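You operate a simulated robot arm through the tools that you are given. There is no shell and no other tool. Be economical: measure what you need, move in short steps, check, and stop when the job is done.

You are at the controls of a simulated two-armed robot. One attempt, no reset.

TASK
Shelve the teal mug and brush up the tea dust under it.
Fine: mug on the tea shelf; the purple brush is in the descale drawer and goes back; drawer shut. Set down upright: what you pick out, purple brush. Where these are worked on the way, their far stop is far enough and under half their travel is too little: descale drawer. What is to be rubbed or washed off counts as gone when no trace of it is left.
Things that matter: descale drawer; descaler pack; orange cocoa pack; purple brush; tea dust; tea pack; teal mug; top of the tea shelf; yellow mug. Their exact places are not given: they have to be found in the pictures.

The check looks at the end state, three seconds after you hand in, the way a careful person would. Anything else that was tipped, shoved, dropped, spilled or broken makes it a failure.

THE ROBOT
Two 7-joint arms with two-finger parallel grippers on one trunk, on a base that drives. Base frame: it is fixed to the floor where the robot stands at the start and does not move with it; the origin is under the middle of the robot, x ahead of it, y to its left, z up. Lengths are in mm, angles in degrees, forces in N, time in s.
The left shoulder is at the start at [50, 161, 1198], the right one opposite. With the tool pointing down near the work surface each hand reaches from about 100 to 340 mm from the robot's upright axis, wherever it stands, measured 20 degrees to its own side. Places, roughly: descale drawer [-1200, -900, 500]; descaler pack [-1250, -1000, 500]; purple brush (4x4x24 cm) [-1200, -800, 500]; tea dust [500, -400, 900]; top of the tea shelf [500, 0, 600]. Payload 3.43 kg a hand.
The TCP of each hand is the grasp point between the finger pads, 30 mm short of the fingertips. In the tool frame z runs along the fingers and y along their closing line. The gripper opens to 94 mm. The fingers are 28 mm wide and 10 mm thick; the gripper's body (50 by 96 mm) begins 55 mm behind the TCP.
Orientation is told as [roll, pitch, yaw] about the base's x, y, z axes, in that order, counted from this pose: with the fingers straight down and closing along the base's y, the tool's x points along the base's -x, its y along +y and its z along -z.

THE INTERFACE
- The arms move only by the tool play_rows. It takes "left_commands", "right_commands" or both (then of equal length, played together; a hand with none holds still); each is a list of rows, each a list of 7 numbers: the shift along the tool's x, y, z in m, then the turn, a rotation vector about the tool's x, y, z in degrees, then the opening in per cent of the stroke, from 0 (shut) to 100 (fully open). In form: [[x, y, z, wx, wy, wz, hand], ...]. A call has 1 to 10 rows; each row is the pose to reach, as a shift and turn from the pose commanded when the call began, along the tool's axes at that moment. A row lasts 0.2 s, in which the tool goes at most 50 mm and 8.6 degrees; a call with a longer step from one row to the next is refused whole, and so is a gripper value outside its range. A pose out of reach is approached as far as the arm can. The call stops where the force on the tool passes 40 N (or 10 N more than at its start, if that is more) or the arm is blocked; 0.2 s more then pass. The fingers move at their own pace (about 45 mm/s each) and stop on an object; they squeeze with about 41 N. The grip force told is the motor's: it shows also when the fingers shut on nothing. Time passes only in rows, and 0.2 s behind the last, so rows that repeat a pose let the fingers close. The reply holds the time, the measured pose of the TCP, the force on the tool along the base axes, the opening and the grip force, in the units named above and with some noise, with the torque about the TCP (base axes, N m) and any sound that the robot's microphone picked up.
- Cameras (640 x 400 px; columns grow to the right, rows downward): "scene" is now at [113.1, -31.9, 1326]; the picture's right is [-0.49, -0.87, 0.00], its down [-0.35, 0.20, -0.92] and it looks along [0.80, -0.45, -0.40] (base axes); focal length 214 px, centre (320, 200). "left" rides on the left gripper at [76, -14, -103] in its tool frame; the picture's right is [0.18, 0.98, 0.00], its down [-0.75, 0.14, -0.64] and it looks along [-0.63, 0.12, 0.77] (tool axes); focal length 243 px, centre (320, 200). "right" rides on the right gripper at [76, 14, -103] in its tool frame; the picture's right is [-0.18, 0.98, 0.00], its down [-0.75, -0.14, -0.64] and it looks along [-0.63, -0.12, 0.77] (tool axes); focal length 243 px, centre (320, 200).
- grab_frame(camera): a new picture of that camera. No time passes.
- slide_trunk(by): slides the trunk up (or, below 0, down) by that many mm; the arms and the scene camera ride with it, the base frame stays. It gives what a move gives, with no picture.
- roll_base(legs): drives the robot by 1 to 6 legs, each [ahead, left, turn to the left] in mm, mm and degrees, along the robot's own axes; the way and the turn of a leg run together, so that a leg with both is an arc; at most 1500 mm and 180 degrees a leg. The arms and the cameras ride along, it lands a little off, and it stops where it bumps. It gives what a move gives.
- pan_tilt(pan, tilt): turns the head with the scene camera to pan (to the left, within 80 degrees either way) and tilt (down, from -29 to 69), counted from straight ahead of the robot. It gives what a move gives.
- pixel_to_xyz(camera, pixels): for up to 12 pixels [column, row] of the newest picture of that camera ("zoom" is the newest enlarged one), the place [x, y, z] in the base frame of the surface seen there, good to about 2 mm, but the place of the scene camera against the robot may be out by one fixed shift of up to 25 mm in any direction. No time passes.
- zoom(camera, box): a new picture of the part [left, top, right, bottom] of that camera's present view, enlarged. No time passes.
- close_job(): hands the job in; it is judged then, once.

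Work in short steps. Measure before you move; look again where a grasp or a placing could have gone wrong, and mend it. You have 80 turns and 62 pictures in all, those below and enlarged ones among them. Open the grippers and draw the arms clear of the work before you hand the job in, unless the task says otherwise; then end with one line.

The tools are called after ">>>" as a command line: name --argument value ..., lists and objects as JSON in quotes. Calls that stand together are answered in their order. play_rows: Moves the arms, as the interface text tells. Its arguments: {"type":"object","properties":{"left_commands":{"type":"array","items":{"type":"array","items":{"type":"number"}}},"right_commands":{"type":"array","items":{"type":"array","items":{"type":"number"}}}},"required":[]} The other tools are called the same way: slide_trunk (by) slides the trunk up or down; roll_base (legs) drives the base; pan_tilt (pan, tilt) turns the head that bears the scene camera; grab_frame (camera) takes a picture; pixel_to_xyz (camera, pixels) gives the place of the surface under pixels of a picture; zoom (camera, box) takes an enlarged picture of a part of a camera's view; close_job () hands the job in.

At the start:

```text
time: 0.0
left_position: [345.3, -32.8, 1298.5]
left_tcp_rot: [-0.1, 0.0, 0.1]
left_wrist_force: [0.7, 0.3, -0.2]
left_torque: [0.02, 0.0, 0.01]
left_finger_gap: 94.0
left_finger_force: 0.1
right_position: [246.9, -379.3, 1229.2]
right_tcp_rot: [0.0, 0.1, 0.1]
right_wrist_force: [0.7, 0.9, -0.1]
right_torque: [0.02, 0.01, -0.03]
right_finger_gap: 93.9
right_finger_force: 0.0
trunk travel left (down, up): [-225.0, 42.0]
robot x, y, heading: [0.1, 0.7, -0.0]
head pan, tilt: [-29.7, 23.7]
```

scene: 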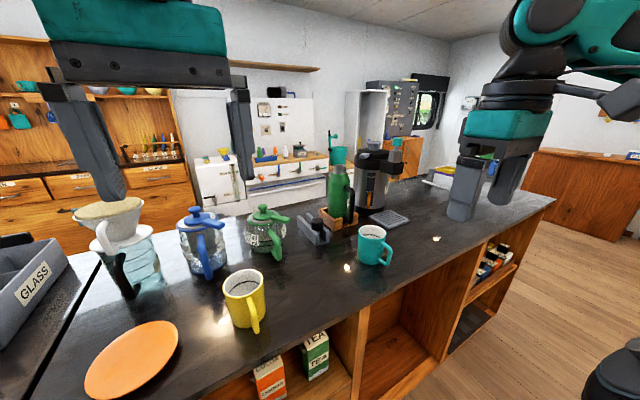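
right: 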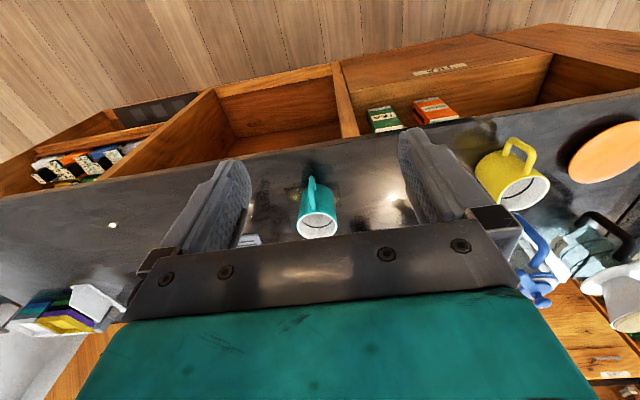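
left: 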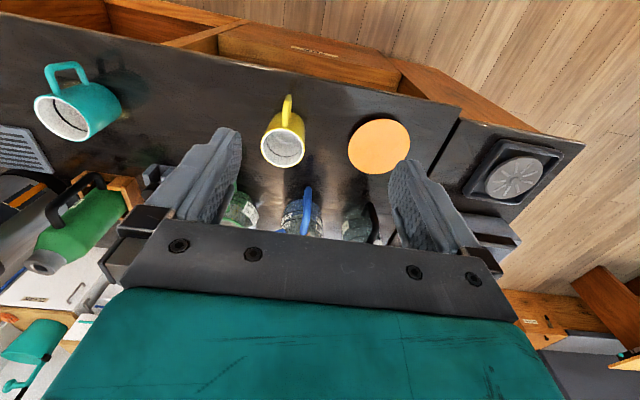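

The scene picture shows the teal mug near (373,245), yellow mug (245,297), tea pack (316,352) in a counter cubby. I measure these first.

>>> pixel_to_xyz --camera "scene" --pixels '[[373, 262], [372, 229], [388, 250], [358, 245], [245, 325], [316, 345], [268, 385], [348, 268], [437, 238], [345, 322], [455, 295], [345, 385]]'

>>> zoom --camera "scene" --box '[220, 200, 480, 400]'

>>> pan_tilt --pan 0 --tilt 60

>>> grab_frame --camera "scene"

```text
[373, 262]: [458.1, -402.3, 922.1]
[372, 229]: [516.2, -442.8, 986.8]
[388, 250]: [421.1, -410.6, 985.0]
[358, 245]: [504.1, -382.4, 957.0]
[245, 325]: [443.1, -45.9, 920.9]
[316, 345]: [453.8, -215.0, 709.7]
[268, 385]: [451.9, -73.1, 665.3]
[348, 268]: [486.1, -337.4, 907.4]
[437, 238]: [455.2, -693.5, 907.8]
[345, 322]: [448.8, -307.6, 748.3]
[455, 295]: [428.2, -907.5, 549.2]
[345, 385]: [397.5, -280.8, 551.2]
```

```text
2.00 times, centred on (350, 300) of scene
```

zoom: 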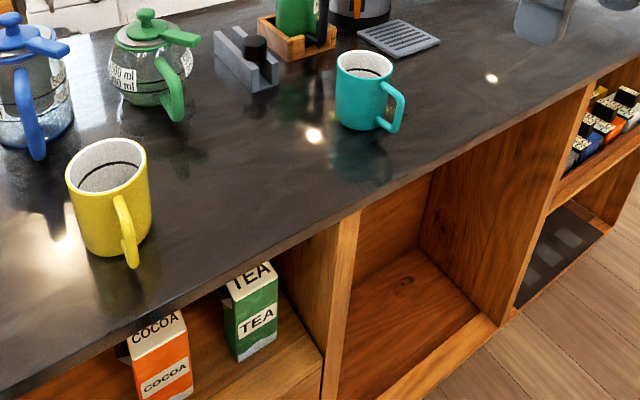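

```text
time: 1.0
left_position: [349.5, -31.0, 1296.7]
left_tcp_rot: [0.0, 0.0, 0.4]
left_wrist_force: [36.3, 18.5, -24.4]
left_torque: [-2.32, 2.42, -1.49]
left_finger_gap: 94.2
left_finger_force: 0.1
right_position: [247.1, -379.1, 1230.6]
right_tcp_rot: [0.0, 0.0, 0.1]
right_wrist_force: [-0.2, 1.2, 0.2]
right_torque: [0.01, 0.02, -0.03]
right_finger_gap: 94.0
right_finger_force: 0.1
trunk travel left (down, up): [-225.0, 42.0]
robot x, y, heading: [3.4, -3.8, 0.1]
head pan, tilt: [0.0, 60.0]
```

```text
57 pictures are left
```

scene: 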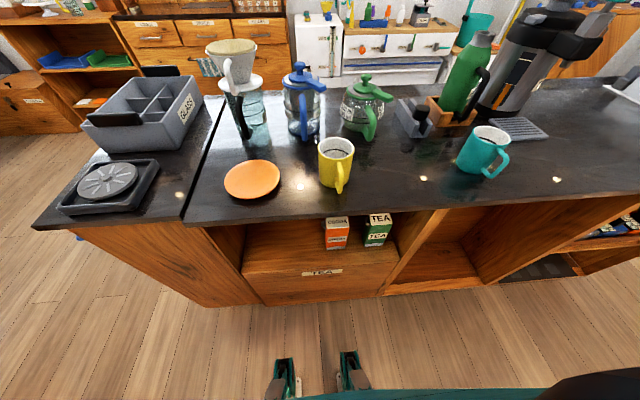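

The left wrist reads ~47 N after the head turn, so the head may have brushed the arm. I re-read with a small move ahead of the left hand (tool -x = base +x).

>>> play_rows --left_commands '[[-0.03, 0.02, 0.0, 0, 0, 0, 100], [-0.03, 0.02, 0.0, 0, 0, 0, 100]]'

>>> pixel_to_xyz --camera "scene" --pixels '[[320, 272], [338, 238], [377, 232], [300, 255], [360, 258], [285, 230], [240, 200], [483, 160], [472, 180], [337, 180], [250, 265], [420, 215]]'

```text
time: 1.6
left_position: [374.6, -15.3, 1297.6]
left_tcp_rot: [0.0, -0.1, 0.0]
left_wrist_force: [1.4, -0.1, -22.0]
left_torque: [0.1, -1.76, 0.02]
left_finger_gap: 94.0
left_finger_force: 0.1
right_position: [245.3, -378.7, 1230.3]
right_tcp_rot: [0.0, 0.0, 0.1]
right_wrist_force: [-1.1, 0.1, 0.3]
right_torque: [0.0, 0.02, -0.03]
right_finger_gap: 94.0
right_finger_force: 0.1
trunk travel left (down, up): [-225.0, 42.0]
robot x, y, heading: [1.3, 1.6, 0.0]
head pan, tilt: [0.0, 60.0]
```

```text
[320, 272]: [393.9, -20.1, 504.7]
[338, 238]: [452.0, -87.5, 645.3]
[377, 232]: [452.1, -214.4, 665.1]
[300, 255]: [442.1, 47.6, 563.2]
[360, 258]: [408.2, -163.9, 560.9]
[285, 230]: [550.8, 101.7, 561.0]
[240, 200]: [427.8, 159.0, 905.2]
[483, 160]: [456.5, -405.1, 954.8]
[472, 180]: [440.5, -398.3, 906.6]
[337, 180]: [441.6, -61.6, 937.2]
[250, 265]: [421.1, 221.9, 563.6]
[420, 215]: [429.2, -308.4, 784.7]
```

Still -22 N in z: the arm rests against something (probably the head). I move the left hand outward to its own side and down a bit.

>>> play_rows --left_commands '[[0.0, 0.04, 0.0, 0, 0, 0, 100], [0.0, 0.08, 0.0, 0, 0, 0, 100], [0.0, 0.12, 0.0, 0, 0, 0, 100], [0.0, 0.16, 0.0, 0, 0, 0, 100], [0.02, 0.2, 0.02, 0, 0, 0, 100], [0.04, 0.24, 0.04, 0, 0, 0, 100]]'

>>> grab_frame --camera "right"

>>> pixel_to_xyz --camera "right" --pixels '[[316, 222], [312, 185], [303, 228], [333, 228], [385, 121], [435, 110], [512, 190], [434, 70], [112, 225], [270, 200], [350, 215], [330, 190]]'

```text
time: 3.0
left_position: [333.7, 228.5, 1257.8]
left_tcp_rot: [-0.1, 0.0, -0.1]
left_wrist_force: [-0.8, 0.1, 0.3]
left_torque: [0.02, -0.02, 0.0]
left_finger_gap: 94.1
left_finger_force: 0.0
right_position: [246.1, -378.4, 1229.8]
right_tcp_rot: [-0.2, -0.1, 0.1]
right_wrist_force: [-0.3, 1.2, 0.8]
right_torque: [-0.02, 0.02, -0.02]
right_finger_gap: 94.2
right_finger_force: 0.0
trunk travel left (down, up): [-225.0, 42.0]
robot x, y, heading: [4.4, 3.6, 0.0]
head pan, tilt: [0.0, 60.0]
```

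```text
56 pictures are left
```

right: 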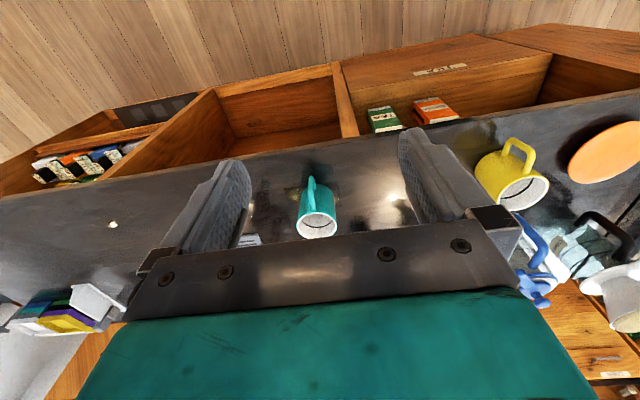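

```text
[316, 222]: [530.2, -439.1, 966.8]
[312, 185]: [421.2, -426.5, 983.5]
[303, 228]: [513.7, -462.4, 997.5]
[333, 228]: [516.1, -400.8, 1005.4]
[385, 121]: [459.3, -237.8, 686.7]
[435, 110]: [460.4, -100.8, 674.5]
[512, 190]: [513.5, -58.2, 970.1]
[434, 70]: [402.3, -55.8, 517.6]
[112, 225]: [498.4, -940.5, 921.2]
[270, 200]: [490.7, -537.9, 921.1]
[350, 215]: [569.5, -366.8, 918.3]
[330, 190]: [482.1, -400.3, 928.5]
```

The left arm is free now. Hand camera reads counter z≈920, scene camera ~14 lower. I zoom on the teal mug at (316,215) from the right hand to measure it well.

>>> zoom --camera "right" --box '[280, 165, 360, 245]'

```text
5.00 times, centred on (320, 205) of right
```

zoom: 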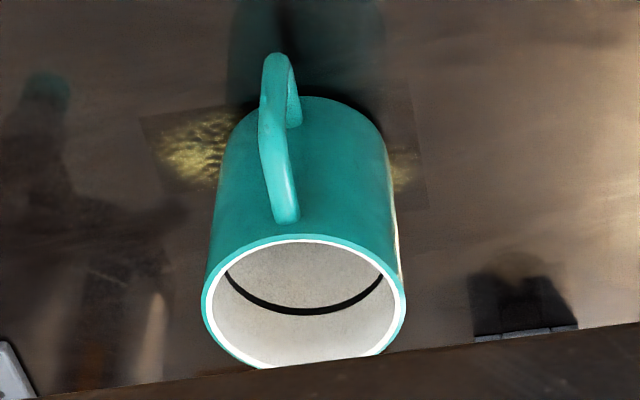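

The zoom shows mug rim (205–405, 240–365), handle (280,60–220), and the yellow dust patch (150–425, 105–210) under it. I measure these.

>>> pixel_to_xyz --camera "zoom" --pixels '[[204, 297], [403, 297], [304, 238], [270, 365], [278, 58], [285, 215], [265, 120], [320, 110], [145, 115], [170, 195], [405, 100], [428, 208]]'

```text
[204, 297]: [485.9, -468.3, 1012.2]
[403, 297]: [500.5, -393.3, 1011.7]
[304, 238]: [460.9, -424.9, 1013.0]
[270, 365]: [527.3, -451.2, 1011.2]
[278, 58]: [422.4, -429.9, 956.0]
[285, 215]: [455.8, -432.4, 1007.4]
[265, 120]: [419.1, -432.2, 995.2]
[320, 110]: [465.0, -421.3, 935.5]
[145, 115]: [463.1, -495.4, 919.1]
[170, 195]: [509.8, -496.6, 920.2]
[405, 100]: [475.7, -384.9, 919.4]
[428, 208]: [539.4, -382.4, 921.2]
```

Mug axis ≈(496,-431), rim z 1012, handle toward the robot reaching x≈417 at y≈-430, z 950–1003. I'll pinch the handle with the right hand pitched to -75°; first I tilt it high and clear, half-shut.

>>> play_rows --right_commands '[[-0.005, -0.005, 0.008, 0, -8.3, 0, 60], [-0.01, -0.01, 0.017, 0, -16.6, 0, 60], [-0.015, -0.016, 0.026, 0, -25, 0, 60], [-0.02, -0.022, 0.035, 0, -33.3, 0, 60], [-0.025, -0.03, 0.044, 0, -41.6, 0, 60], [-0.03, -0.035, 0.053, 0, -50, 0, 60], [-0.034, -0.04, 0.062, 0, -58.3, 0, 60], [-0.034, -0.046, 0.071, 0, -66.6, 0, 60], [-0.034, -0.052, 0.08, 0, -75, 0, 60], [-0.034, -0.052, 0.08, 0, -75, 0, 60]]'

```text
time: 5.2
left_position: [333.4, 227.8, 1257.2]
left_tcp_rot: [-0.1, 0.0, 0.1]
left_wrist_force: [0.4, 0.4, -0.4]
left_torque: [0.02, -0.02, 0.0]
left_finger_gap: 94.2
left_finger_force: 0.0
right_position: [284.0, -443.5, 1150.1]
right_tcp_rot: [-0.2, -75.1, 0.3]
right_wrist_force: [0.0, -0.2, 0.6]
right_torque: [0.03, -0.01, -0.05]
right_finger_gap: 56.2
right_finger_force: 0.1
right hand out of reach, approached as far as the arm can: row 7, 8, 9, 10
trunk travel left (down, up): [-225.0, 42.0]
robot x, y, heading: [-0.8, -1.5, 0.1]
head pan, tilt: [0.0, 60.0]
```

Pose nearly reached (near-side limit). I move ahead and down to about (365,-430,980), short of the handle.

>>> play_rows --right_commands '[[0.029, 0, 0.024, 0, 0, 0, 50], [0.058, 0, 0.048, 0, 0, 0, 50], [0.087, 0, 0.072, 0, 0, 0, 50], [0.115, 0, 0.097, 0, 0, 0, 50], [0.143, 0, 0.121, 0, 0, 0, 50], [0.143, 0, 0.121, 0, 0, 0, 50]]'

>>> grab_frame --camera "right"

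```text
time: 6.6
left_position: [334.4, 227.3, 1258.4]
left_tcp_rot: [-0.2, 0.1, 0.1]
left_wrist_force: [-0.3, -0.6, 0.0]
left_torque: [0.0, 0.05, 0.01]
left_finger_gap: 93.9
left_finger_force: 0.0
right_position: [363.7, -443.2, 982.1]
right_tcp_rot: [-0.1, -75.0, 0.2]
right_wrist_force: [0.4, -0.2, -0.8]
right_torque: [-0.01, 0.02, 0.0]
right_finger_gap: 47.1
right_finger_force: 0.1
trunk travel left (down, up): [-225.0, 42.0]
robot x, y, heading: [-1.1, -1.4, -0.2]
head pan, tilt: [0.0, 60.0]
```

```text
54 pictures are left
```

right: 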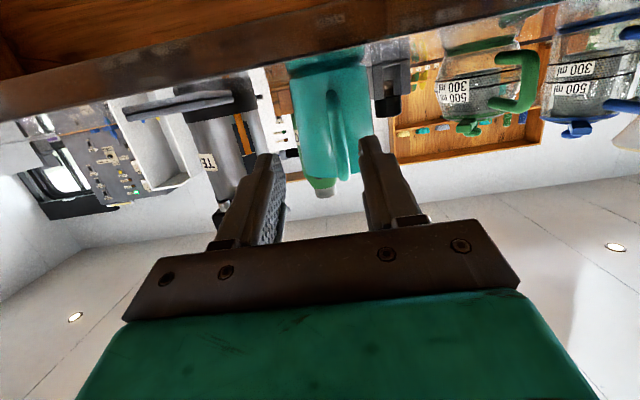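

The image is upside-down; mug at (325,115), handle at ~(338,60–165) between the fingers. I measure the handle and rim.

>>> pixel_to_xyz --camera "right" --pixels '[[345, 90], [340, 130], [335, 165], [330, 140], [350, 120], [300, 110], [325, 60], [270, 210], [370, 180]]'

>>> zoom --camera "right" --box '[256, 40, 416, 140]'

```text
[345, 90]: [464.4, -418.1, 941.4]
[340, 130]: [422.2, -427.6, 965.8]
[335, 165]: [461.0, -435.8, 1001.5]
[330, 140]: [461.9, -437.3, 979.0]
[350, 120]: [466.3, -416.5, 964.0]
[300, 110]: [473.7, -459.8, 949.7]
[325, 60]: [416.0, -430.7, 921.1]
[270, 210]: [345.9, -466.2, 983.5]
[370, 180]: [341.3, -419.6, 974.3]
```

```text
4.00 times, centred on (336, 90) of right
```

zoom: 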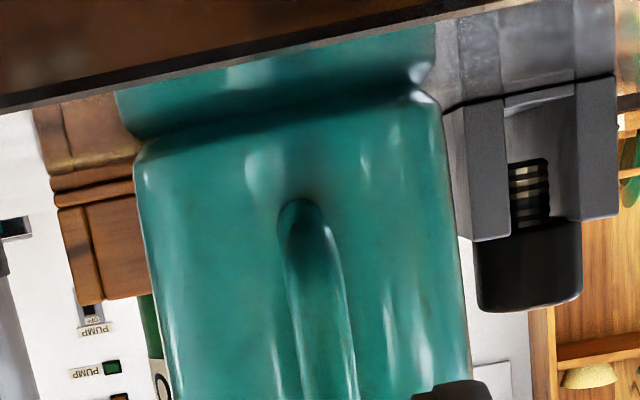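

Handle outer bar at y≈-428; TCP is at y -443. I shift +15 in y, then advance 58 mm to straddle the handle.

>>> play_rows --right_commands '[[0, 0.015, 0, 0, 0, 0, 50], [-0.005, 0.015, 0.028, 0, 0, 0, 50], [-0.01, 0.015, 0.057, 0, 0, 0, 50], [-0.01, 0.015, 0.057, 0, 0, 0, 50]]'

>>> grab_frame --camera "right"

```text
time: 7.6
left_position: [333.7, 226.7, 1259.6]
left_tcp_rot: [-0.2, 0.0, 0.2]
left_wrist_force: [-0.3, -0.8, 0.6]
left_torque: [0.03, -0.04, 0.01]
left_finger_gap: 93.7
left_finger_force: 0.1
right_position: [410.6, -434.4, 974.0]
right_tcp_rot: [-3.1, -73.7, 1.7]
right_wrist_force: [-0.5, 0.7, 0.4]
right_torque: [-0.02, -0.01, -0.01]
right_finger_gap: 47.1
right_finger_force: 0.0
right hand out of reach, approached as far as the arm can: row 2, 3
trunk travel left (down, up): [-225.0, 42.0]
robot x, y, heading: [1.0, 1.3, 0.1]
head pan, tilt: [0.0, 60.0]
```

```text
52 pictures are left
```

right: 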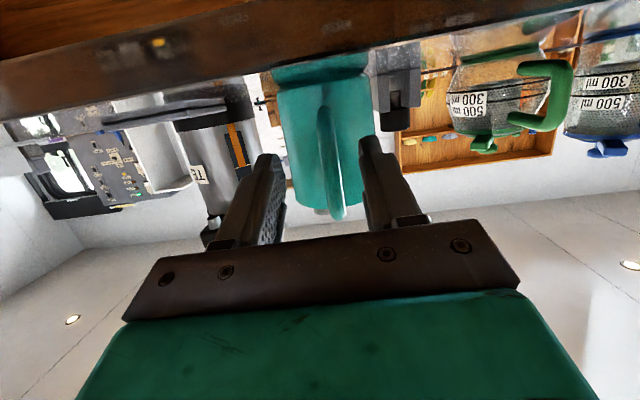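

Reach limit sideways: the mug lies too far to the right of the robot. I draw the hand back 60 mm and drive the base right 240 and ahead 30.

>>> play_rows --right_commands '[[0.005, 0, -0.035, 0, 0, 0, 50], [0.01, 0, -0.07, 0, 0, 0, 50], [-0.04, 0, -0.08, 0, 0, 0, 50], [-0.04, 0, -0.08, 0, 0, 0, 50]]'

>>> roll_base --legs '[[0, -240, 0], [40, 0, 0]]'

```text
refused: row 3 steps farther than a row can; nothing moved
```

```text
time: 10.8
left_position: [375.5, -13.4, 1257.9]
left_tcp_rot: [-0.2, -0.1, 0.1]
left_wrist_force: [1.2, -0.2, 0.4]
left_torque: [-0.02, 0.06, -0.01]
left_finger_gap: 94.3
left_finger_force: 0.1
right_position: [450.3, -676.7, 975.3]
right_tcp_rot: [-2.9, -73.7, 1.5]
right_wrist_force: [0.7, 0.7, -0.1]
right_torque: [0.02, -0.01, 0.01]
right_finger_gap: 47.2
right_finger_force: 0.0
trunk travel left (down, up): [-225.0, 42.0]
robot x, y, heading: [37.1, -242.2, -0.2]
head pan, tilt: [0.0, 60.0]
```

The retreat was refused but the base moved – the fingertips may have swept the handle. I check at once.

>>> grab_frame --camera "scene"

```text
51 pictures are left
```

scene: 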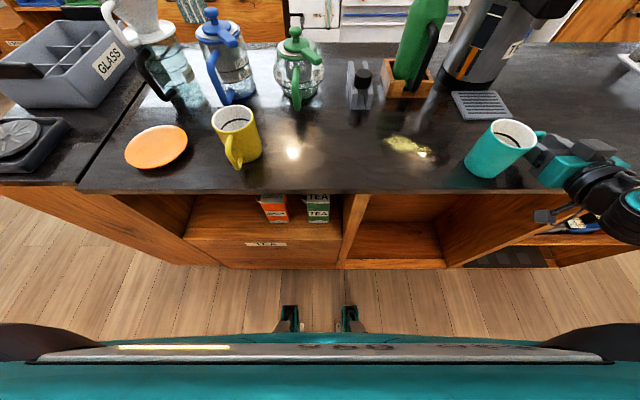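

The mug was swept along but stands upright at (495,150), its handle now pointing to the right; the dust is bare at (408,146). I measure them and zoom in.

>>> zoom --camera "scene" --box '[380, 90, 640, 252]'

>>> pixel_to_xyz --camera "scene" --pixels '[[493, 130], [533, 135], [487, 150], [510, 165], [540, 134], [388, 140], [430, 153], [405, 145], [484, 176], [440, 185], [425, 138], [393, 150]]'

```text
2.46 times, centred on (510, 171) of scene
```

zoom: 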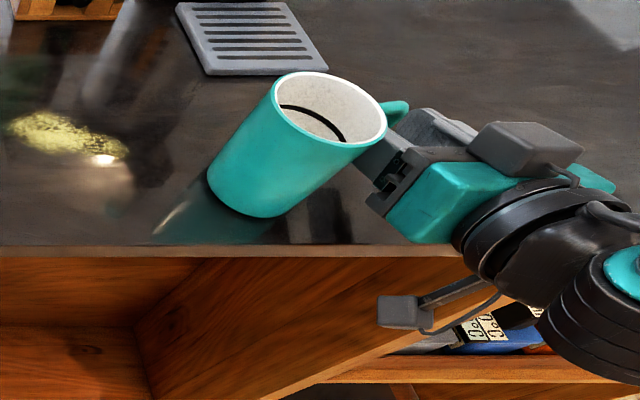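

```text
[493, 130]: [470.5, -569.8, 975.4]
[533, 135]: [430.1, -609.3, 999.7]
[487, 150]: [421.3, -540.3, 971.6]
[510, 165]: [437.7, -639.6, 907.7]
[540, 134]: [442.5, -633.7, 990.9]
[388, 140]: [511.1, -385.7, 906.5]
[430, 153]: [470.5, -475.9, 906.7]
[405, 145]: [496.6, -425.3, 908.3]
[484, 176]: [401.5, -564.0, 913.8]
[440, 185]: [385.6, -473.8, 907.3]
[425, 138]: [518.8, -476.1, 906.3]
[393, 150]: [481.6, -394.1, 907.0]
```

I look through the right hand to see how finger and handle lie before withdrawing.

>>> grab_frame --camera "right"

```text
49 pictures are left
```

right: 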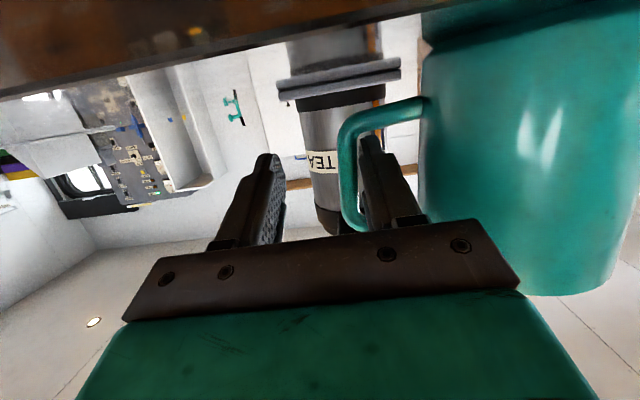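

The left finger sits inside the handle loop, with the outer bar (348,170) between the fingers: a good grasp as is. I close on the bar while easing the hand +y so the mug stays put.

>>> play_rows --right_commands '[[0, 0.003, 0, 0, 0, 0, 35], [0, 0.01, 0, 0, 0, 0, 0], [0, 0.014, 0, 0, 0, 0, 0], [0, 0.014, 0, 0, 0, 0, 0], [0, 0.014, 0, 0, 0, 0, 0]]'

>>> grab_frame --camera "right"

```text
time: 12.0
left_position: [374.4, -13.9, 1257.9]
left_tcp_rot: [-0.1, 0.0, -0.1]
left_wrist_force: [-0.1, -0.6, 0.0]
left_torque: [0.04, -0.01, -0.01]
left_finger_gap: 94.1
left_finger_force: 0.0
right_position: [450.9, -662.0, 976.5]
right_tcp_rot: [-2.8, -73.8, 1.4]
right_wrist_force: [1.0, -3.1, 5.5]
right_torque: [0.49, 0.03, -0.03]
right_finger_gap: 14.0
right_finger_force: 41.2
trunk travel left (down, up): [-225.0, 42.0]
robot x, y, heading: [41.3, -242.2, -0.1]
head pan, tilt: [0.0, 60.0]
```

```text
48 pictures are left
```

right: 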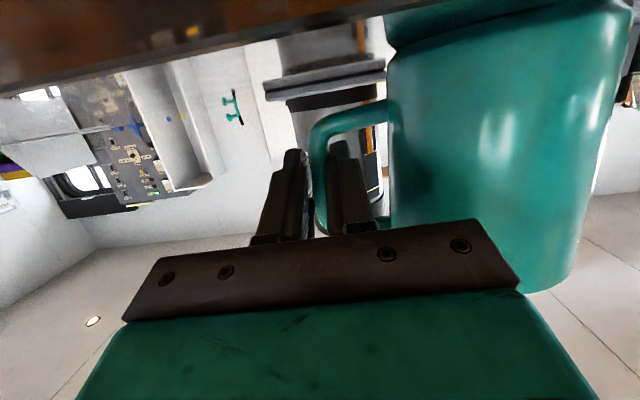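

Handle is gripped (14 mm, 41 N). I lift 60 mm while correcting the -2.8° roll, then look.

>>> play_rows --right_commands '[[-0.0144, 0, -0.004, 0, 0, 0, 0], [-0.029, 0, -0.008, 0, 0, 0, 0], [-0.043, 0, -0.0126, -0.4, 0, 1.4, 0], [-0.0576, 0, -0.0168, -0.8, 0, 2.7, 0], [-0.0576, 0, -0.0168, -0.8, 0, 2.7, 0]]'

>>> grab_frame --camera "right"

>>> zoom --camera "scene" --box '[380, 60, 640, 222]'

```text
time: 13.2
left_position: [374.5, -12.5, 1257.7]
left_tcp_rot: [-0.1, -0.1, 0.0]
left_wrist_force: [0.3, -0.3, 0.5]
left_torque: [0.02, -0.01, 0.03]
left_finger_gap: 94.3
left_finger_force: 0.1
right_position: [449.9, -661.3, 1035.7]
right_tcp_rot: [7.2, -73.6, -8.1]
right_wrist_force: [0.0, -0.2, -2.9]
right_torque: [-0.18, 0.01, 0.02]
right_finger_gap: 13.9
right_finger_force: 41.3
trunk travel left (down, up): [-225.0, 42.0]
robot x, y, heading: [39.4, -241.0, 0.1]
head pan, tilt: [0.0, 60.0]
```

```text
47 pictures are left
```

right: 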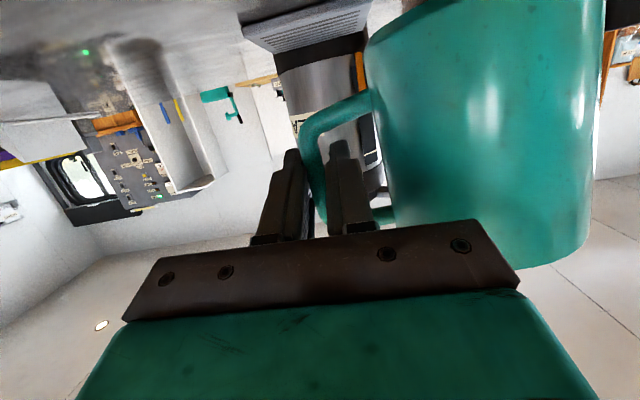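

```text
2.46 times, centred on (510, 141) of scene
```

zoom: 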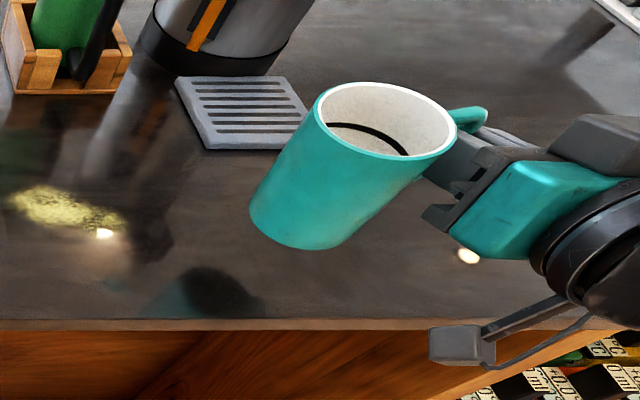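

I measure the mug rim in the zoom to get its tilt in hand.

>>> pixel_to_xyz --camera "zoom" --pixels '[[317, 112], [320, 100], [459, 135], [455, 145], [390, 159], [350, 145], [372, 84], [430, 100], [255, 222], [318, 247]]'

```text
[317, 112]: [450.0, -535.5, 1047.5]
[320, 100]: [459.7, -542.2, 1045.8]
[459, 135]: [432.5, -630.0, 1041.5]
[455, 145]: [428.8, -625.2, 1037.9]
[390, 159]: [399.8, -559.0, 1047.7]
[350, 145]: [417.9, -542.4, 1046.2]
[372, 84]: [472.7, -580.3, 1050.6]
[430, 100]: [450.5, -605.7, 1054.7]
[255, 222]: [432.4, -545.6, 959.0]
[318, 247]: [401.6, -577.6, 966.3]
```

Mug hangs near upright; axis ≈ TCP+(−5,+66). I back the base off the counter, then go left so the hand lines up with the free left part of the tea shelf.

>>> roll_base --legs '[[-260, 0, 0], [0, 700, 0]]'

>>> grab_frame --camera "scene"

```text
time: 21.2
left_position: [116.8, 683.3, 1257.9]
left_tcp_rot: [0.0, 0.1, -0.3]
left_wrist_force: [-0.5, 0.6, 1.1]
left_torque: [0.02, -0.02, -0.01]
left_finger_gap: 94.1
left_finger_force: 0.0
right_position: [190.5, 34.8, 1035.4]
right_tcp_rot: [7.2, -73.6, -8.4]
right_wrist_force: [0.1, -0.5, -2.2]
right_torque: [-0.18, -0.02, 0.03]
right_finger_gap: 13.7
right_finger_force: 41.0
trunk travel left (down, up): [-225.0, 42.0]
robot x, y, heading: [-220.1, 457.8, -0.3]
head pan, tilt: [0.0, 60.0]
```

```text
45 pictures are left
```

scene: 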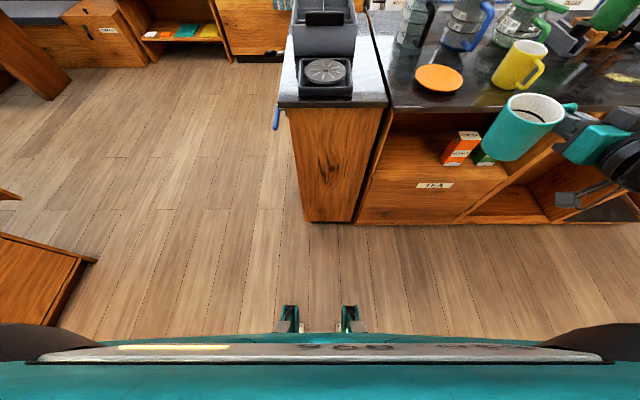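

I measure the shelf: label (435,185), left wall foot (372,180), surface points, counter edge (430,108), cocoa pack (460,145).

>>> pixel_to_xyz --camera "scene" --pixels '[[435, 185], [378, 178], [400, 165], [420, 150], [400, 178], [440, 178], [430, 106], [430, 113], [450, 160], [455, 140], [500, 178], [405, 120]]'

```text
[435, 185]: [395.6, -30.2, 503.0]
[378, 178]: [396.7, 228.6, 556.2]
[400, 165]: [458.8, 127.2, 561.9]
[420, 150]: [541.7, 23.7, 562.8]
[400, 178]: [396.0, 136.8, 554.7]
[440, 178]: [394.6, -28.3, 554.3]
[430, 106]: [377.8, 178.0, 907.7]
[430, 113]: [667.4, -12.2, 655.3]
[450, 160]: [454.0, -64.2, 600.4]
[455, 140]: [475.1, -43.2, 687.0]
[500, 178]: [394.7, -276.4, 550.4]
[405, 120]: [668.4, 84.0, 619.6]
```

Surface ≈575 (corrected), front x≈404, cocoa side y≈-60. I slide the trunk down 225, and check where the robot's own front (290,312) lies.

>>> pixel_to_xyz --camera "scene" --pixels '[[290, 312], [350, 312], [290, 330], [320, 345], [200, 345], [320, 360]]'

>>> slide_trunk --by -225

```text
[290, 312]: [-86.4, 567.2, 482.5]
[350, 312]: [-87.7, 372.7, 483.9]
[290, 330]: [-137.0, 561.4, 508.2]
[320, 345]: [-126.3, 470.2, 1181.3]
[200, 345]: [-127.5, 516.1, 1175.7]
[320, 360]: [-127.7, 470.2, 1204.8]
```

```text
time: 23.6
left_position: [118.1, 683.3, 1033.3]
left_tcp_rot: [-0.1, 0.0, -0.4]
left_wrist_force: [-0.3, -0.9, 0.0]
left_torque: [-0.02, -0.01, 0.01]
left_finger_gap: 94.0
left_finger_force: 0.1
right_position: [189.6, 35.2, 809.4]
right_tcp_rot: [7.1, -73.6, -8.3]
right_wrist_force: [0.0, 0.2, -2.3]
right_torque: [-0.17, 0.01, 0.02]
right_finger_gap: 13.9
right_finger_force: 41.3
trunk travel left (down, up): [0.0, 267.0]
robot x, y, heading: [-217.2, 457.9, -0.7]
head pan, tilt: [0.0, 60.0]
```

The trunk is down (TCP z 809). Now I bring the right hand inward and lower (to ~z 650), and draw the left hand back and up a bit.

>>> play_rows --right_commands '[[0.0228, 0.0203, -0.0042, 0, 0, 0, 0], [0.0456, 0.0406, -0.0084, 0, 0, 0, 0], [0.0684, 0.061, -0.0126, 0, 0, 0, 0], [0.0912, 0.0812, -0.0168, 0, 0, 0, 0], [0.114, 0.1016, -0.021, 0, 0, 0, 0], [0.1368, 0.122, -0.0252, 0, 0, 0, 0], [0.1596, 0.1422, -0.0294, 0, 0, 0, 0], [0.1823, 0.1625, -0.0336, 0, 0, 0, 0], [0.1823, 0.1625, -0.0336, 0, 0, 0, 0]]' --left_commands '[[0.012, 0, -0.007, 0, 0, 0, 100], [0.024, 0, -0.014, 0, 0, 0, 100], [0.036, 0, -0.021, 0, 0, 0, 100], [0.048, 0, -0.028, 0, 0, 0, 100], [0.06, 0, -0.035, 0, 0, 0, 100], [0.072, 0, -0.042, 0, 0, 0, 100], [0.084, 0, -0.049, 0, 0, 0, 100], [0.1, 0, -0.056, 0, 0, 0, 100], [0.1, 0, -0.056, 0, 0, 0, 100]]'

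>>> grab_frame --camera "right"

```text
time: 25.6
left_position: [16.3, 682.8, 1088.0]
left_tcp_rot: [-0.1, -0.1, -0.3]
left_wrist_force: [0.3, -1.3, 0.3]
left_torque: [-0.03, -0.02, 0.01]
left_finger_gap: 93.8
left_finger_force: 0.1
right_position: [111.0, 205.5, 650.2]
right_tcp_rot: [7.1, -73.7, -8.3]
right_wrist_force: [0.1, -0.8, -2.5]
right_torque: [-0.19, -0.03, 0.0]
right_finger_gap: 13.9
right_finger_force: 40.7
trunk travel left (down, up): [0.0, 267.0]
robot x, y, heading: [-218.8, 460.2, -0.5]
head pan, tilt: [0.0, 60.0]
```

```text
44 pictures are left
```

right: 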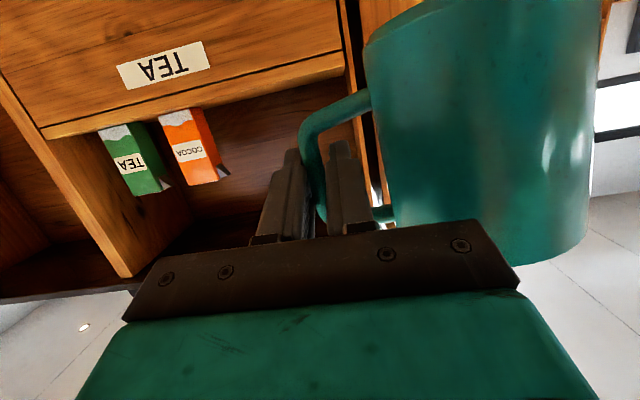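

Reach is fine here. I measure the shelf edge, packs and the mug's bottom/side in this hand view.

>>> pixel_to_xyz --camera "right" --pixels '[[330, 65], [200, 95], [250, 110], [190, 150], [140, 165], [378, 60], [392, 190], [450, 100], [450, 200], [560, 100], [560, 220], [375, 50]]'

>>> grab_frame --camera "scene"

```text
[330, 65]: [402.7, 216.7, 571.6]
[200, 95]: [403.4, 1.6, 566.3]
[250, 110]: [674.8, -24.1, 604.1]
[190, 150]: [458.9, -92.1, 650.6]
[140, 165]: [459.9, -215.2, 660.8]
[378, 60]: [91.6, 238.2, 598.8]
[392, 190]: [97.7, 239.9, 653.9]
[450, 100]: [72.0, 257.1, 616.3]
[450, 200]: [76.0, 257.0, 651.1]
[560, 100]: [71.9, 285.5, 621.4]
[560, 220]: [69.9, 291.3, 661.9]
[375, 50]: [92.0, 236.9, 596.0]
```

```text
43 pictures are left
```

scene: 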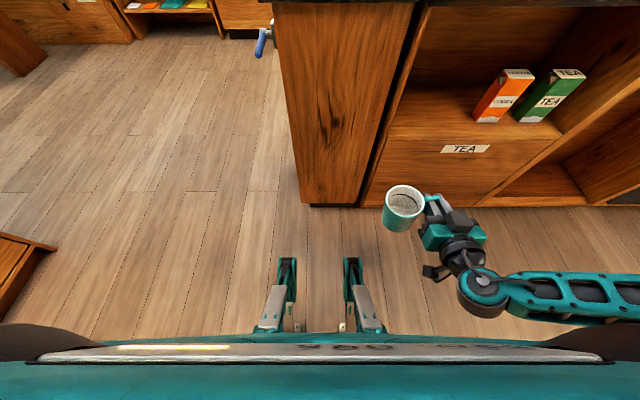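

I zoom on the hanging mug (403,207) to get its tilt more precisely from the rim.

>>> zoom --camera "scene" --box '[363, 180, 443, 230]'

```text
8.00 times, centred on (403, 205) of scene
```

zoom: 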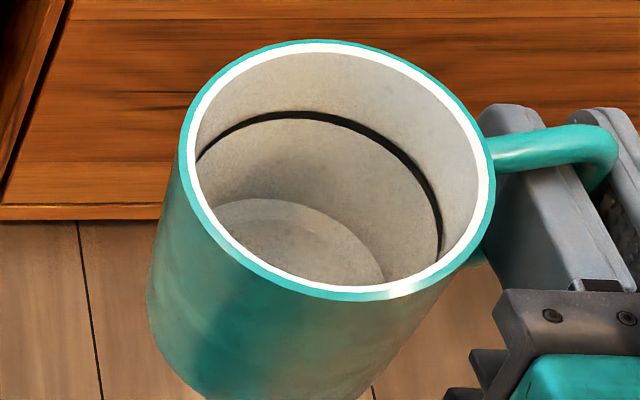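

>>> pixel_to_xyz --camera "zoom" --pixels '[[325, 46], [225, 92], [193, 160], [215, 235], [270, 277], [360, 294], [430, 275], [485, 215], [485, 160], [425, 82], [290, 230], [250, 215]]'

```text
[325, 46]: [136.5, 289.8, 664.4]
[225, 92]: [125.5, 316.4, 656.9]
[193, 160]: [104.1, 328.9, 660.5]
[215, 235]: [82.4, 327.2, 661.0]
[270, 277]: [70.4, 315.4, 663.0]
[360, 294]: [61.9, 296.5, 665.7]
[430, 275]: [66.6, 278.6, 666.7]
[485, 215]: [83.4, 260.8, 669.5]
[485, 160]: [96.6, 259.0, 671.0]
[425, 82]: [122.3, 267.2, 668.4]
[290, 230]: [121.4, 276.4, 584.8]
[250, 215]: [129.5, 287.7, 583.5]
```

Rim slopes 8° (handle side high). I rotate the hand +8° about base x to level the mug, then drive -165 in y and 200 ahead (mug still short of the shelf).

>>> play_rows --right_commands '[[0, 0, 0, -1.12, 0.08, 3.83, 0], [0, 0, 0, -2.24, 0.17, 7.67, 0], [0, 0, 0, -2.24, 0.17, 7.67, 0]]'

>>> roll_base --legs '[[0, -165, 0.5], [200, 0, 0]]'

>>> grab_frame --camera "scene"

```text
time: 26.4
left_position: [18.4, 683.9, 1088.4]
left_tcp_rot: [-0.1, -0.1, -0.3]
left_wrist_force: [-0.6, -0.3, 0.5]
left_torque: [-0.02, -0.01, 0.0]
left_finger_gap: 93.9
left_finger_force: 0.0
right_position: [111.2, 205.0, 650.5]
right_tcp_rot: [32.0, -70.9, -32.1]
right_wrist_force: [-0.3, 0.2, -2.5]
right_torque: [-0.2, 0.0, 0.03]
right_finger_gap: 13.8
right_finger_force: 41.2
trunk travel left (down, up): [0.0, 267.0]
robot x, y, heading: [-219.5, 454.5, -0.6]
head pan, tilt: [0.0, 60.0]
```

```text
time: 29.7
left_position: [215.9, 520.9, 1088.5]
left_tcp_rot: [0.0, 0.0, 0.2]
left_wrist_force: [-0.2, -0.7, -0.6]
left_torque: [-0.05, 0.02, -0.02]
left_finger_gap: 94.3
left_finger_force: 0.1
right_position: [313.1, 42.1, 649.9]
right_tcp_rot: [31.9, -70.8, -31.5]
right_wrist_force: [0.0, 0.7, -2.5]
right_torque: [-0.2, -0.01, -0.02]
right_finger_gap: 14.0
right_finger_force: 40.8
trunk travel left (down, up): [0.0, 267.0]
robot x, y, heading: [-16.4, 291.5, 0.2]
head pan, tilt: [0.0, 60.0]
```

```text
41 pictures are left
```

scene: 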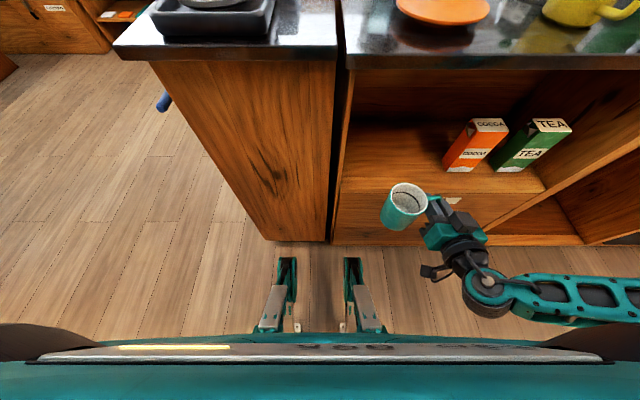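

I check the rim again, and how near the robot's forks (287,262) are to the cabinet.

>>> zoom --camera "scene" --box '[363, 180, 443, 230]'

>>> pixel_to_xyz --camera "scene" --pixels '[[287, 262], [352, 262], [275, 310], [370, 150], [410, 160], [450, 160], [490, 160], [345, 185], [520, 180], [332, 240]]'

```text
8.00 times, centred on (403, 205) of scene
```

zoom: 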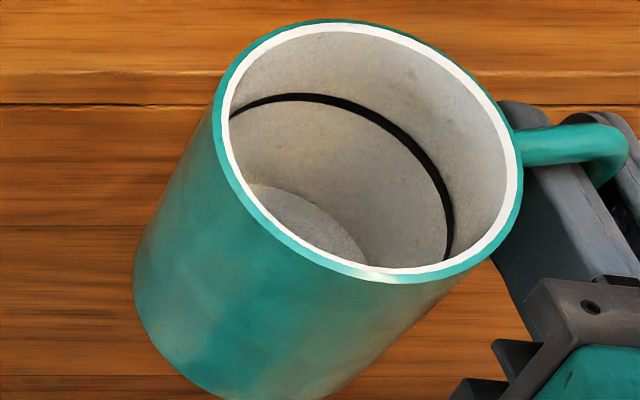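

```text
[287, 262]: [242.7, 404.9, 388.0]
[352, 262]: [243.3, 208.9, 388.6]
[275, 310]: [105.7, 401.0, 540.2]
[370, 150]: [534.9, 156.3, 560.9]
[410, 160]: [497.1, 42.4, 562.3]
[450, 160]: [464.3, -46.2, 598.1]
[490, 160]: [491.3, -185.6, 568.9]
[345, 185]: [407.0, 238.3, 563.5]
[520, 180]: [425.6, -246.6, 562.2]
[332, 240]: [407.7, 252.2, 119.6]
```

>>> pixel_to_xyz --camera "zoom" --pixels '[[340, 24], [255, 55], [222, 120], [240, 195], [300, 250], [385, 276], [460, 258], [512, 200], [508, 130], [445, 55], [150, 320], [210, 380]]'

```text
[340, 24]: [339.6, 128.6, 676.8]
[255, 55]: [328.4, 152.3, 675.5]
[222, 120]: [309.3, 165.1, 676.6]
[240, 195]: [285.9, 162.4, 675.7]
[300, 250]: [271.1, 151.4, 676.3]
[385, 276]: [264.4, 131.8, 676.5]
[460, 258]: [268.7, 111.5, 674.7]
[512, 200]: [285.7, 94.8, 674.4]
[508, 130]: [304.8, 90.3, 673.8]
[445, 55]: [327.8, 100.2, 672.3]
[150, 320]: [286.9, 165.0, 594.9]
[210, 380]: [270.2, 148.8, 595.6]
```

Mug is level; bottom ≈21 mm above the shelf. Forks front at x≈251, cabinet at 404, so I drive 115 ahead; the mug enters the opening at y≈116, well left of the packs.

>>> roll_base --legs '[[115, 0, 0]]'

>>> grab_frame --camera "right"

```text
time: 31.1
left_position: [317.6, 526.1, 1089.3]
left_tcp_rot: [-0.2, 0.0, 0.5]
left_wrist_force: [0.5, 0.3, -0.6]
left_torque: [0.03, -0.01, -0.01]
left_finger_gap: 94.1
left_finger_force: 0.0
right_position: [416.6, 47.7, 650.4]
right_tcp_rot: [31.3, -70.8, -30.6]
right_wrist_force: [-0.4, 0.0, -2.6]
right_torque: [-0.22, 0.0, -0.03]
right_finger_gap: 13.8
right_finger_force: 41.0
trunk travel left (down, up): [0.0, 267.0]
robot x, y, heading: [83.9, 294.1, 0.2]
head pan, tilt: [0.0, 60.0]
stopped in leg 1: the robot was blocked; the commanded pose is now the measured one
```

```text
39 pictures are left
```

right: 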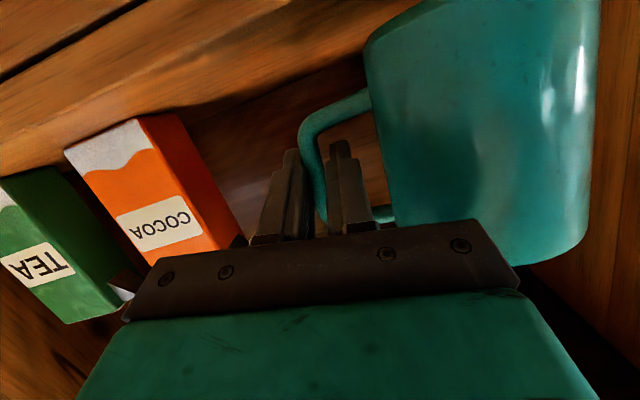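

Base met the cabinet (blocked at x 84). I back off 10 mm, then push the hand 72 mm forward into the shelf.

>>> roll_base --legs '[[-12, 0, 0]]'

>>> play_rows --right_commands '[[-0.005, 0.0, 0.017, 0, 0, 0, 0], [-0.01, 0.0, 0.034, 0, 0, 0, 0], [-0.015, 0.001, 0.051, 0, 0, 0, 0], [-0.0204, 0.001, 0.069, 0, 0, 0, 0], [-0.0204, 0.001, 0.069, 0, 0, 0, 0]]'

>>> grab_frame --camera "right"

```text
time: 31.9
left_position: [304.1, 524.8, 1089.3]
left_tcp_rot: [-0.1, -0.1, 0.5]
left_wrist_force: [0.6, -0.4, 0.5]
left_torque: [-0.02, 0.0, 0.03]
left_finger_gap: 94.1
left_finger_force: 0.0
right_position: [404.8, 48.5, 651.1]
right_tcp_rot: [31.6, -70.6, -31.0]
right_wrist_force: [-0.5, -0.2, -2.6]
right_torque: [-0.21, 0.0, 0.01]
right_finger_gap: 13.8
right_finger_force: 40.8
trunk travel left (down, up): [0.0, 267.0]
robot x, y, heading: [70.1, 296.1, 0.3]
head pan, tilt: [0.0, 60.0]
```

```text
time: 33.1
left_position: [304.0, 526.1, 1088.2]
left_tcp_rot: [0.0, -0.1, 0.5]
left_wrist_force: [0.0, 0.3, -0.7]
left_torque: [0.01, -0.01, -0.03]
left_finger_gap: 93.7
left_finger_force: 0.0
right_position: [475.9, 48.9, 649.4]
right_tcp_rot: [31.5, -70.8, -30.9]
right_wrist_force: [0.0, 0.1, -2.6]
right_torque: [-0.19, -0.01, -0.01]
right_finger_gap: 13.8
right_finger_force: 40.5
trunk travel left (down, up): [0.0, 267.0]
robot x, y, heading: [72.4, 293.2, 0.4]
head pan, tilt: [0.0, 60.0]
```

```text
38 pictures are left
```

right: 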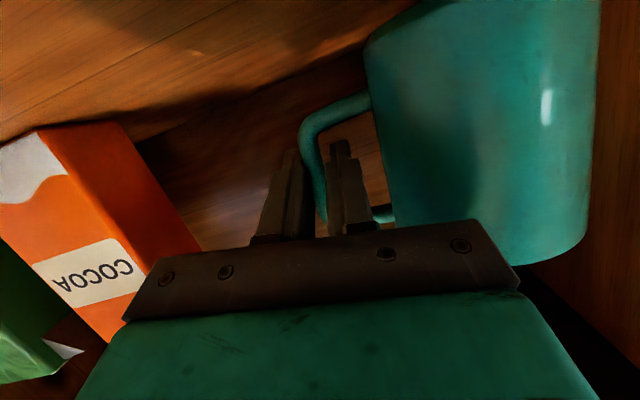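

Hand in place (TCP 476,49,649), mug clear of walls and packs. I lower 17 mm slowly.

>>> play_rows --right_commands '[[0.0047, -0.0009, 0.0014, 0, 0, 0, 0], [0.0094, -0.0017, 0.0028, 0, 0, 0, 0], [0.0132, -0.0024, 0.0039, 0, 0, 0, 0], [0.016, -0.0029, 0.0048, 0, 0, 0, 0], [0.016, -0.0029, 0.0048, 0, 0, 0, 0]]'

```text
time: 34.3
left_position: [304.4, 526.0, 1088.4]
left_tcp_rot: [-0.2, -0.1, 0.5]
left_wrist_force: [-0.1, -0.2, 0.0]
left_torque: [-0.01, -0.02, -0.02]
left_finger_gap: 94.0
left_finger_force: 0.1
right_position: [476.6, 47.3, 632.2]
right_tcp_rot: [31.5, -70.7, -31.0]
right_wrist_force: [0.2, 0.3, -3.3]
right_torque: [-0.2, -0.04, 0.0]
right_finger_gap: 14.2
right_finger_force: 41.3
trunk travel left (down, up): [0.0, 267.0]
robot x, y, heading: [71.2, 297.1, 0.5]
head pan, tilt: [0.0, 60.0]
```

No contact yet (-2.6…-3.3 N). I go on down in 2 mm steps, to 5 mm more.

>>> play_rows --right_commands '[[0.0019, -0.0003, 0.0006, 0, 0, 0, 0], [0.0033, -0.0006, 0.001, 0, 0, 0, 0], [0.0047, -0.0008, 0.0014, 0, 0, 0, 0], [0.0047, -0.0008, 0.0014, 0, 0, 0, 0]]'

```text
time: 35.3
left_position: [305.0, 525.5, 1089.7]
left_tcp_rot: [-0.1, -0.1, 0.5]
left_wrist_force: [0.6, -0.4, 0.0]
left_torque: [0.01, -0.02, 0.02]
left_finger_gap: 94.1
left_finger_force: 0.1
right_position: [477.3, 47.0, 630.5]
right_tcp_rot: [31.9, -71.2, -31.3]
right_wrist_force: [-0.5, -6.7, 13.2]
right_torque: [0.05, 0.11, 0.02]
right_finger_gap: 13.9
right_finger_force: 41.2
trunk travel left (down, up): [0.0, 267.0]
robot x, y, heading: [68.9, 296.2, 0.3]
head pan, tilt: [0.0, 60.0]
```

Contact felt (13 N up). I ease up 3 mm, then open to ~30 mm (finger stays clear inside the loop).

>>> play_rows --right_commands '[[-0.0028, 0.0005, -0.0008, 0, 0, 0, 0], [-0.0028, 0.0005, -0.0008, 0, 0, 0, 20], [-0.0028, 0.0005, -0.0008, 0, 0, 0, 26], [-0.0028, 0.0005, -0.0008, 0, 0, 0, 30], [-0.0028, 0.0005, -0.0008, 0, 0, 0, 30]]'

>>> grab_frame --camera "right"

```text
time: 36.5
left_position: [304.6, 524.6, 1089.6]
left_tcp_rot: [0.0, -0.2, 0.5]
left_wrist_force: [0.4, -0.1, 0.6]
left_torque: [0.01, 0.02, 0.0]
left_finger_gap: 94.0
left_finger_force: 0.1
right_position: [476.6, 48.8, 630.7]
right_tcp_rot: [31.6, -70.7, -31.0]
right_wrist_force: [-0.1, -0.2, 0.1]
right_torque: [-0.01, -0.01, 0.0]
right_finger_gap: 28.2
right_finger_force: 0.1
trunk travel left (down, up): [0.0, 267.0]
robot x, y, heading: [71.1, 298.6, 0.5]
head pan, tilt: [0.0, 60.0]
```

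```text
37 pictures are left
```

right: 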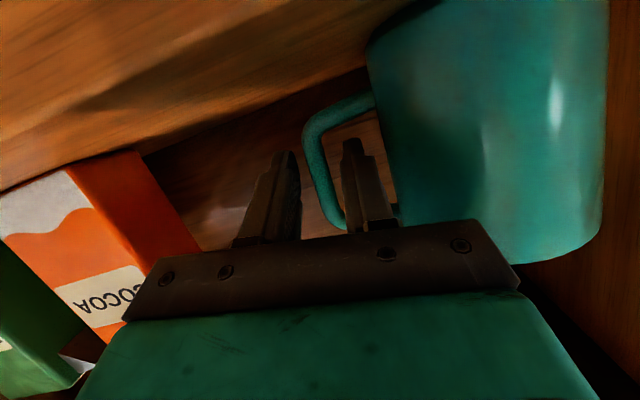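

Fingers are free on both sides of the bar. I retreat straight along the fingers' own axis.

>>> play_rows --right_commands '[[0, 0, -0.02, 0, 0, 0, 30], [0, 0, -0.045, 0, 0, 0, 30], [0, 0, -0.08, 0, 0, 0, 30], [0, 0, -0.12, 0, 0, 0, 30], [0, 0, -0.12, 0, 0, 0, 30]]'

>>> grab_frame --camera "right"

```text
time: 37.7
left_position: [305.2, 526.3, 1089.2]
left_tcp_rot: [-0.1, -0.1, 0.5]
left_wrist_force: [0.0, 0.9, 0.8]
left_torque: [0.01, -0.01, -0.01]
left_finger_gap: 94.1
left_finger_force: 0.1
right_position: [361.1, 44.4, 665.6]
right_tcp_rot: [31.7, -70.8, -31.0]
right_wrist_force: [-0.1, 0.1, -0.5]
right_torque: [-0.01, -0.01, 0.01]
right_finger_gap: 28.2
right_finger_force: 0.0
trunk travel left (down, up): [0.0, 267.0]
robot x, y, heading: [71.9, 295.0, 0.4]
head pan, tilt: [0.0, 60.0]
```

```text
36 pictures are left
```

right: 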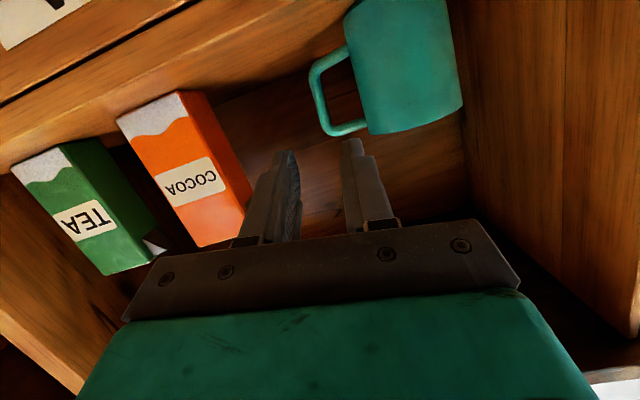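

The mug stands upright on the shelf, packs untouched. I back the base out to the open floor.

>>> roll_base --legs '[[-350, 0, 0], [0, -300, 0]]'

>>> pan_tilt --pan -75 --tilt 25

>>> grab_frame --camera "scene"

```text
time: 42.8
left_position: [-44.1, 223.5, 1088.9]
left_tcp_rot: [-0.1, -0.1, 0.3]
left_wrist_force: [-0.6, 0.3, -0.2]
left_torque: [-0.02, 0.01, 0.0]
left_finger_gap: 94.2
left_finger_force: 0.1
right_position: [11.0, -256.7, 665.6]
right_tcp_rot: [31.6, -70.8, -31.1]
right_wrist_force: [0.3, -1.1, 0.1]
right_torque: [-0.02, -0.01, 0.02]
right_finger_gap: 28.1
right_finger_force: 0.0
trunk travel left (down, up): [0.0, 267.0]
robot x, y, heading: [-274.2, -0.1, 0.2]
head pan, tilt: [0.0, 60.0]
```

```text
time: 44.2
left_position: [-43.8, 224.2, 1089.4]
left_tcp_rot: [-0.1, -0.1, 0.3]
left_wrist_force: [-0.7, -0.1, 0.7]
left_torque: [-0.01, 0.0, -0.01]
left_finger_gap: 93.9
left_finger_force: 0.0
right_position: [10.4, -255.9, 665.8]
right_tcp_rot: [31.6, -70.7, -31.1]
right_wrist_force: [-0.3, 0.1, -0.5]
right_torque: [0.01, 0.02, 0.0]
right_finger_gap: 28.1
right_finger_force: 0.0
trunk travel left (down, up): [0.0, 267.0]
robot x, y, heading: [-277.7, -2.5, 0.3]
head pan, tilt: [-75.0, 25.0]
```

```text
35 pictures are left
```

scene: 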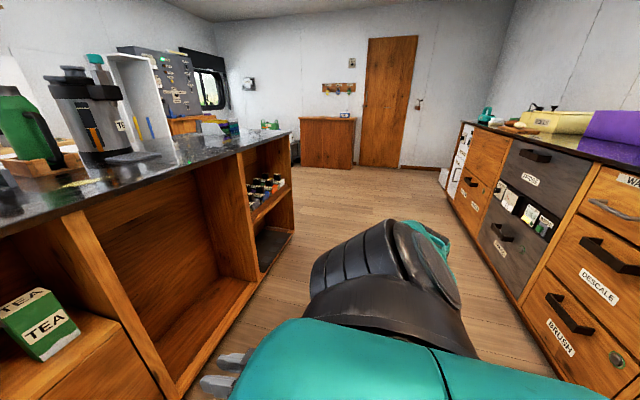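

The DESCALE drawer is at (600,285), its handle at (610,255), with BRUSH below. I measure the fronts.

>>> pixel_to_xyz --camera "scene" --pixels '[[600, 288], [585, 242], [636, 270], [610, 255], [560, 338], [570, 313], [590, 205], [625, 180], [540, 180], [562, 262], [630, 300], [500, 165]]'

```text
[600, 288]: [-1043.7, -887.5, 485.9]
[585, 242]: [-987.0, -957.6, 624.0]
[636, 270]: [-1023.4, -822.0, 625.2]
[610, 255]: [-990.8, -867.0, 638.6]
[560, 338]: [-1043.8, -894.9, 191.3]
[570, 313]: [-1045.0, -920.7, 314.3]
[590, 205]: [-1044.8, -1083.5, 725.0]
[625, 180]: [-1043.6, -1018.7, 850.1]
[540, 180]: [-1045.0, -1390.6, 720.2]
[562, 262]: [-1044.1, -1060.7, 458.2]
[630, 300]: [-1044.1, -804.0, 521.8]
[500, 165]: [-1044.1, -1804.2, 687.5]
```

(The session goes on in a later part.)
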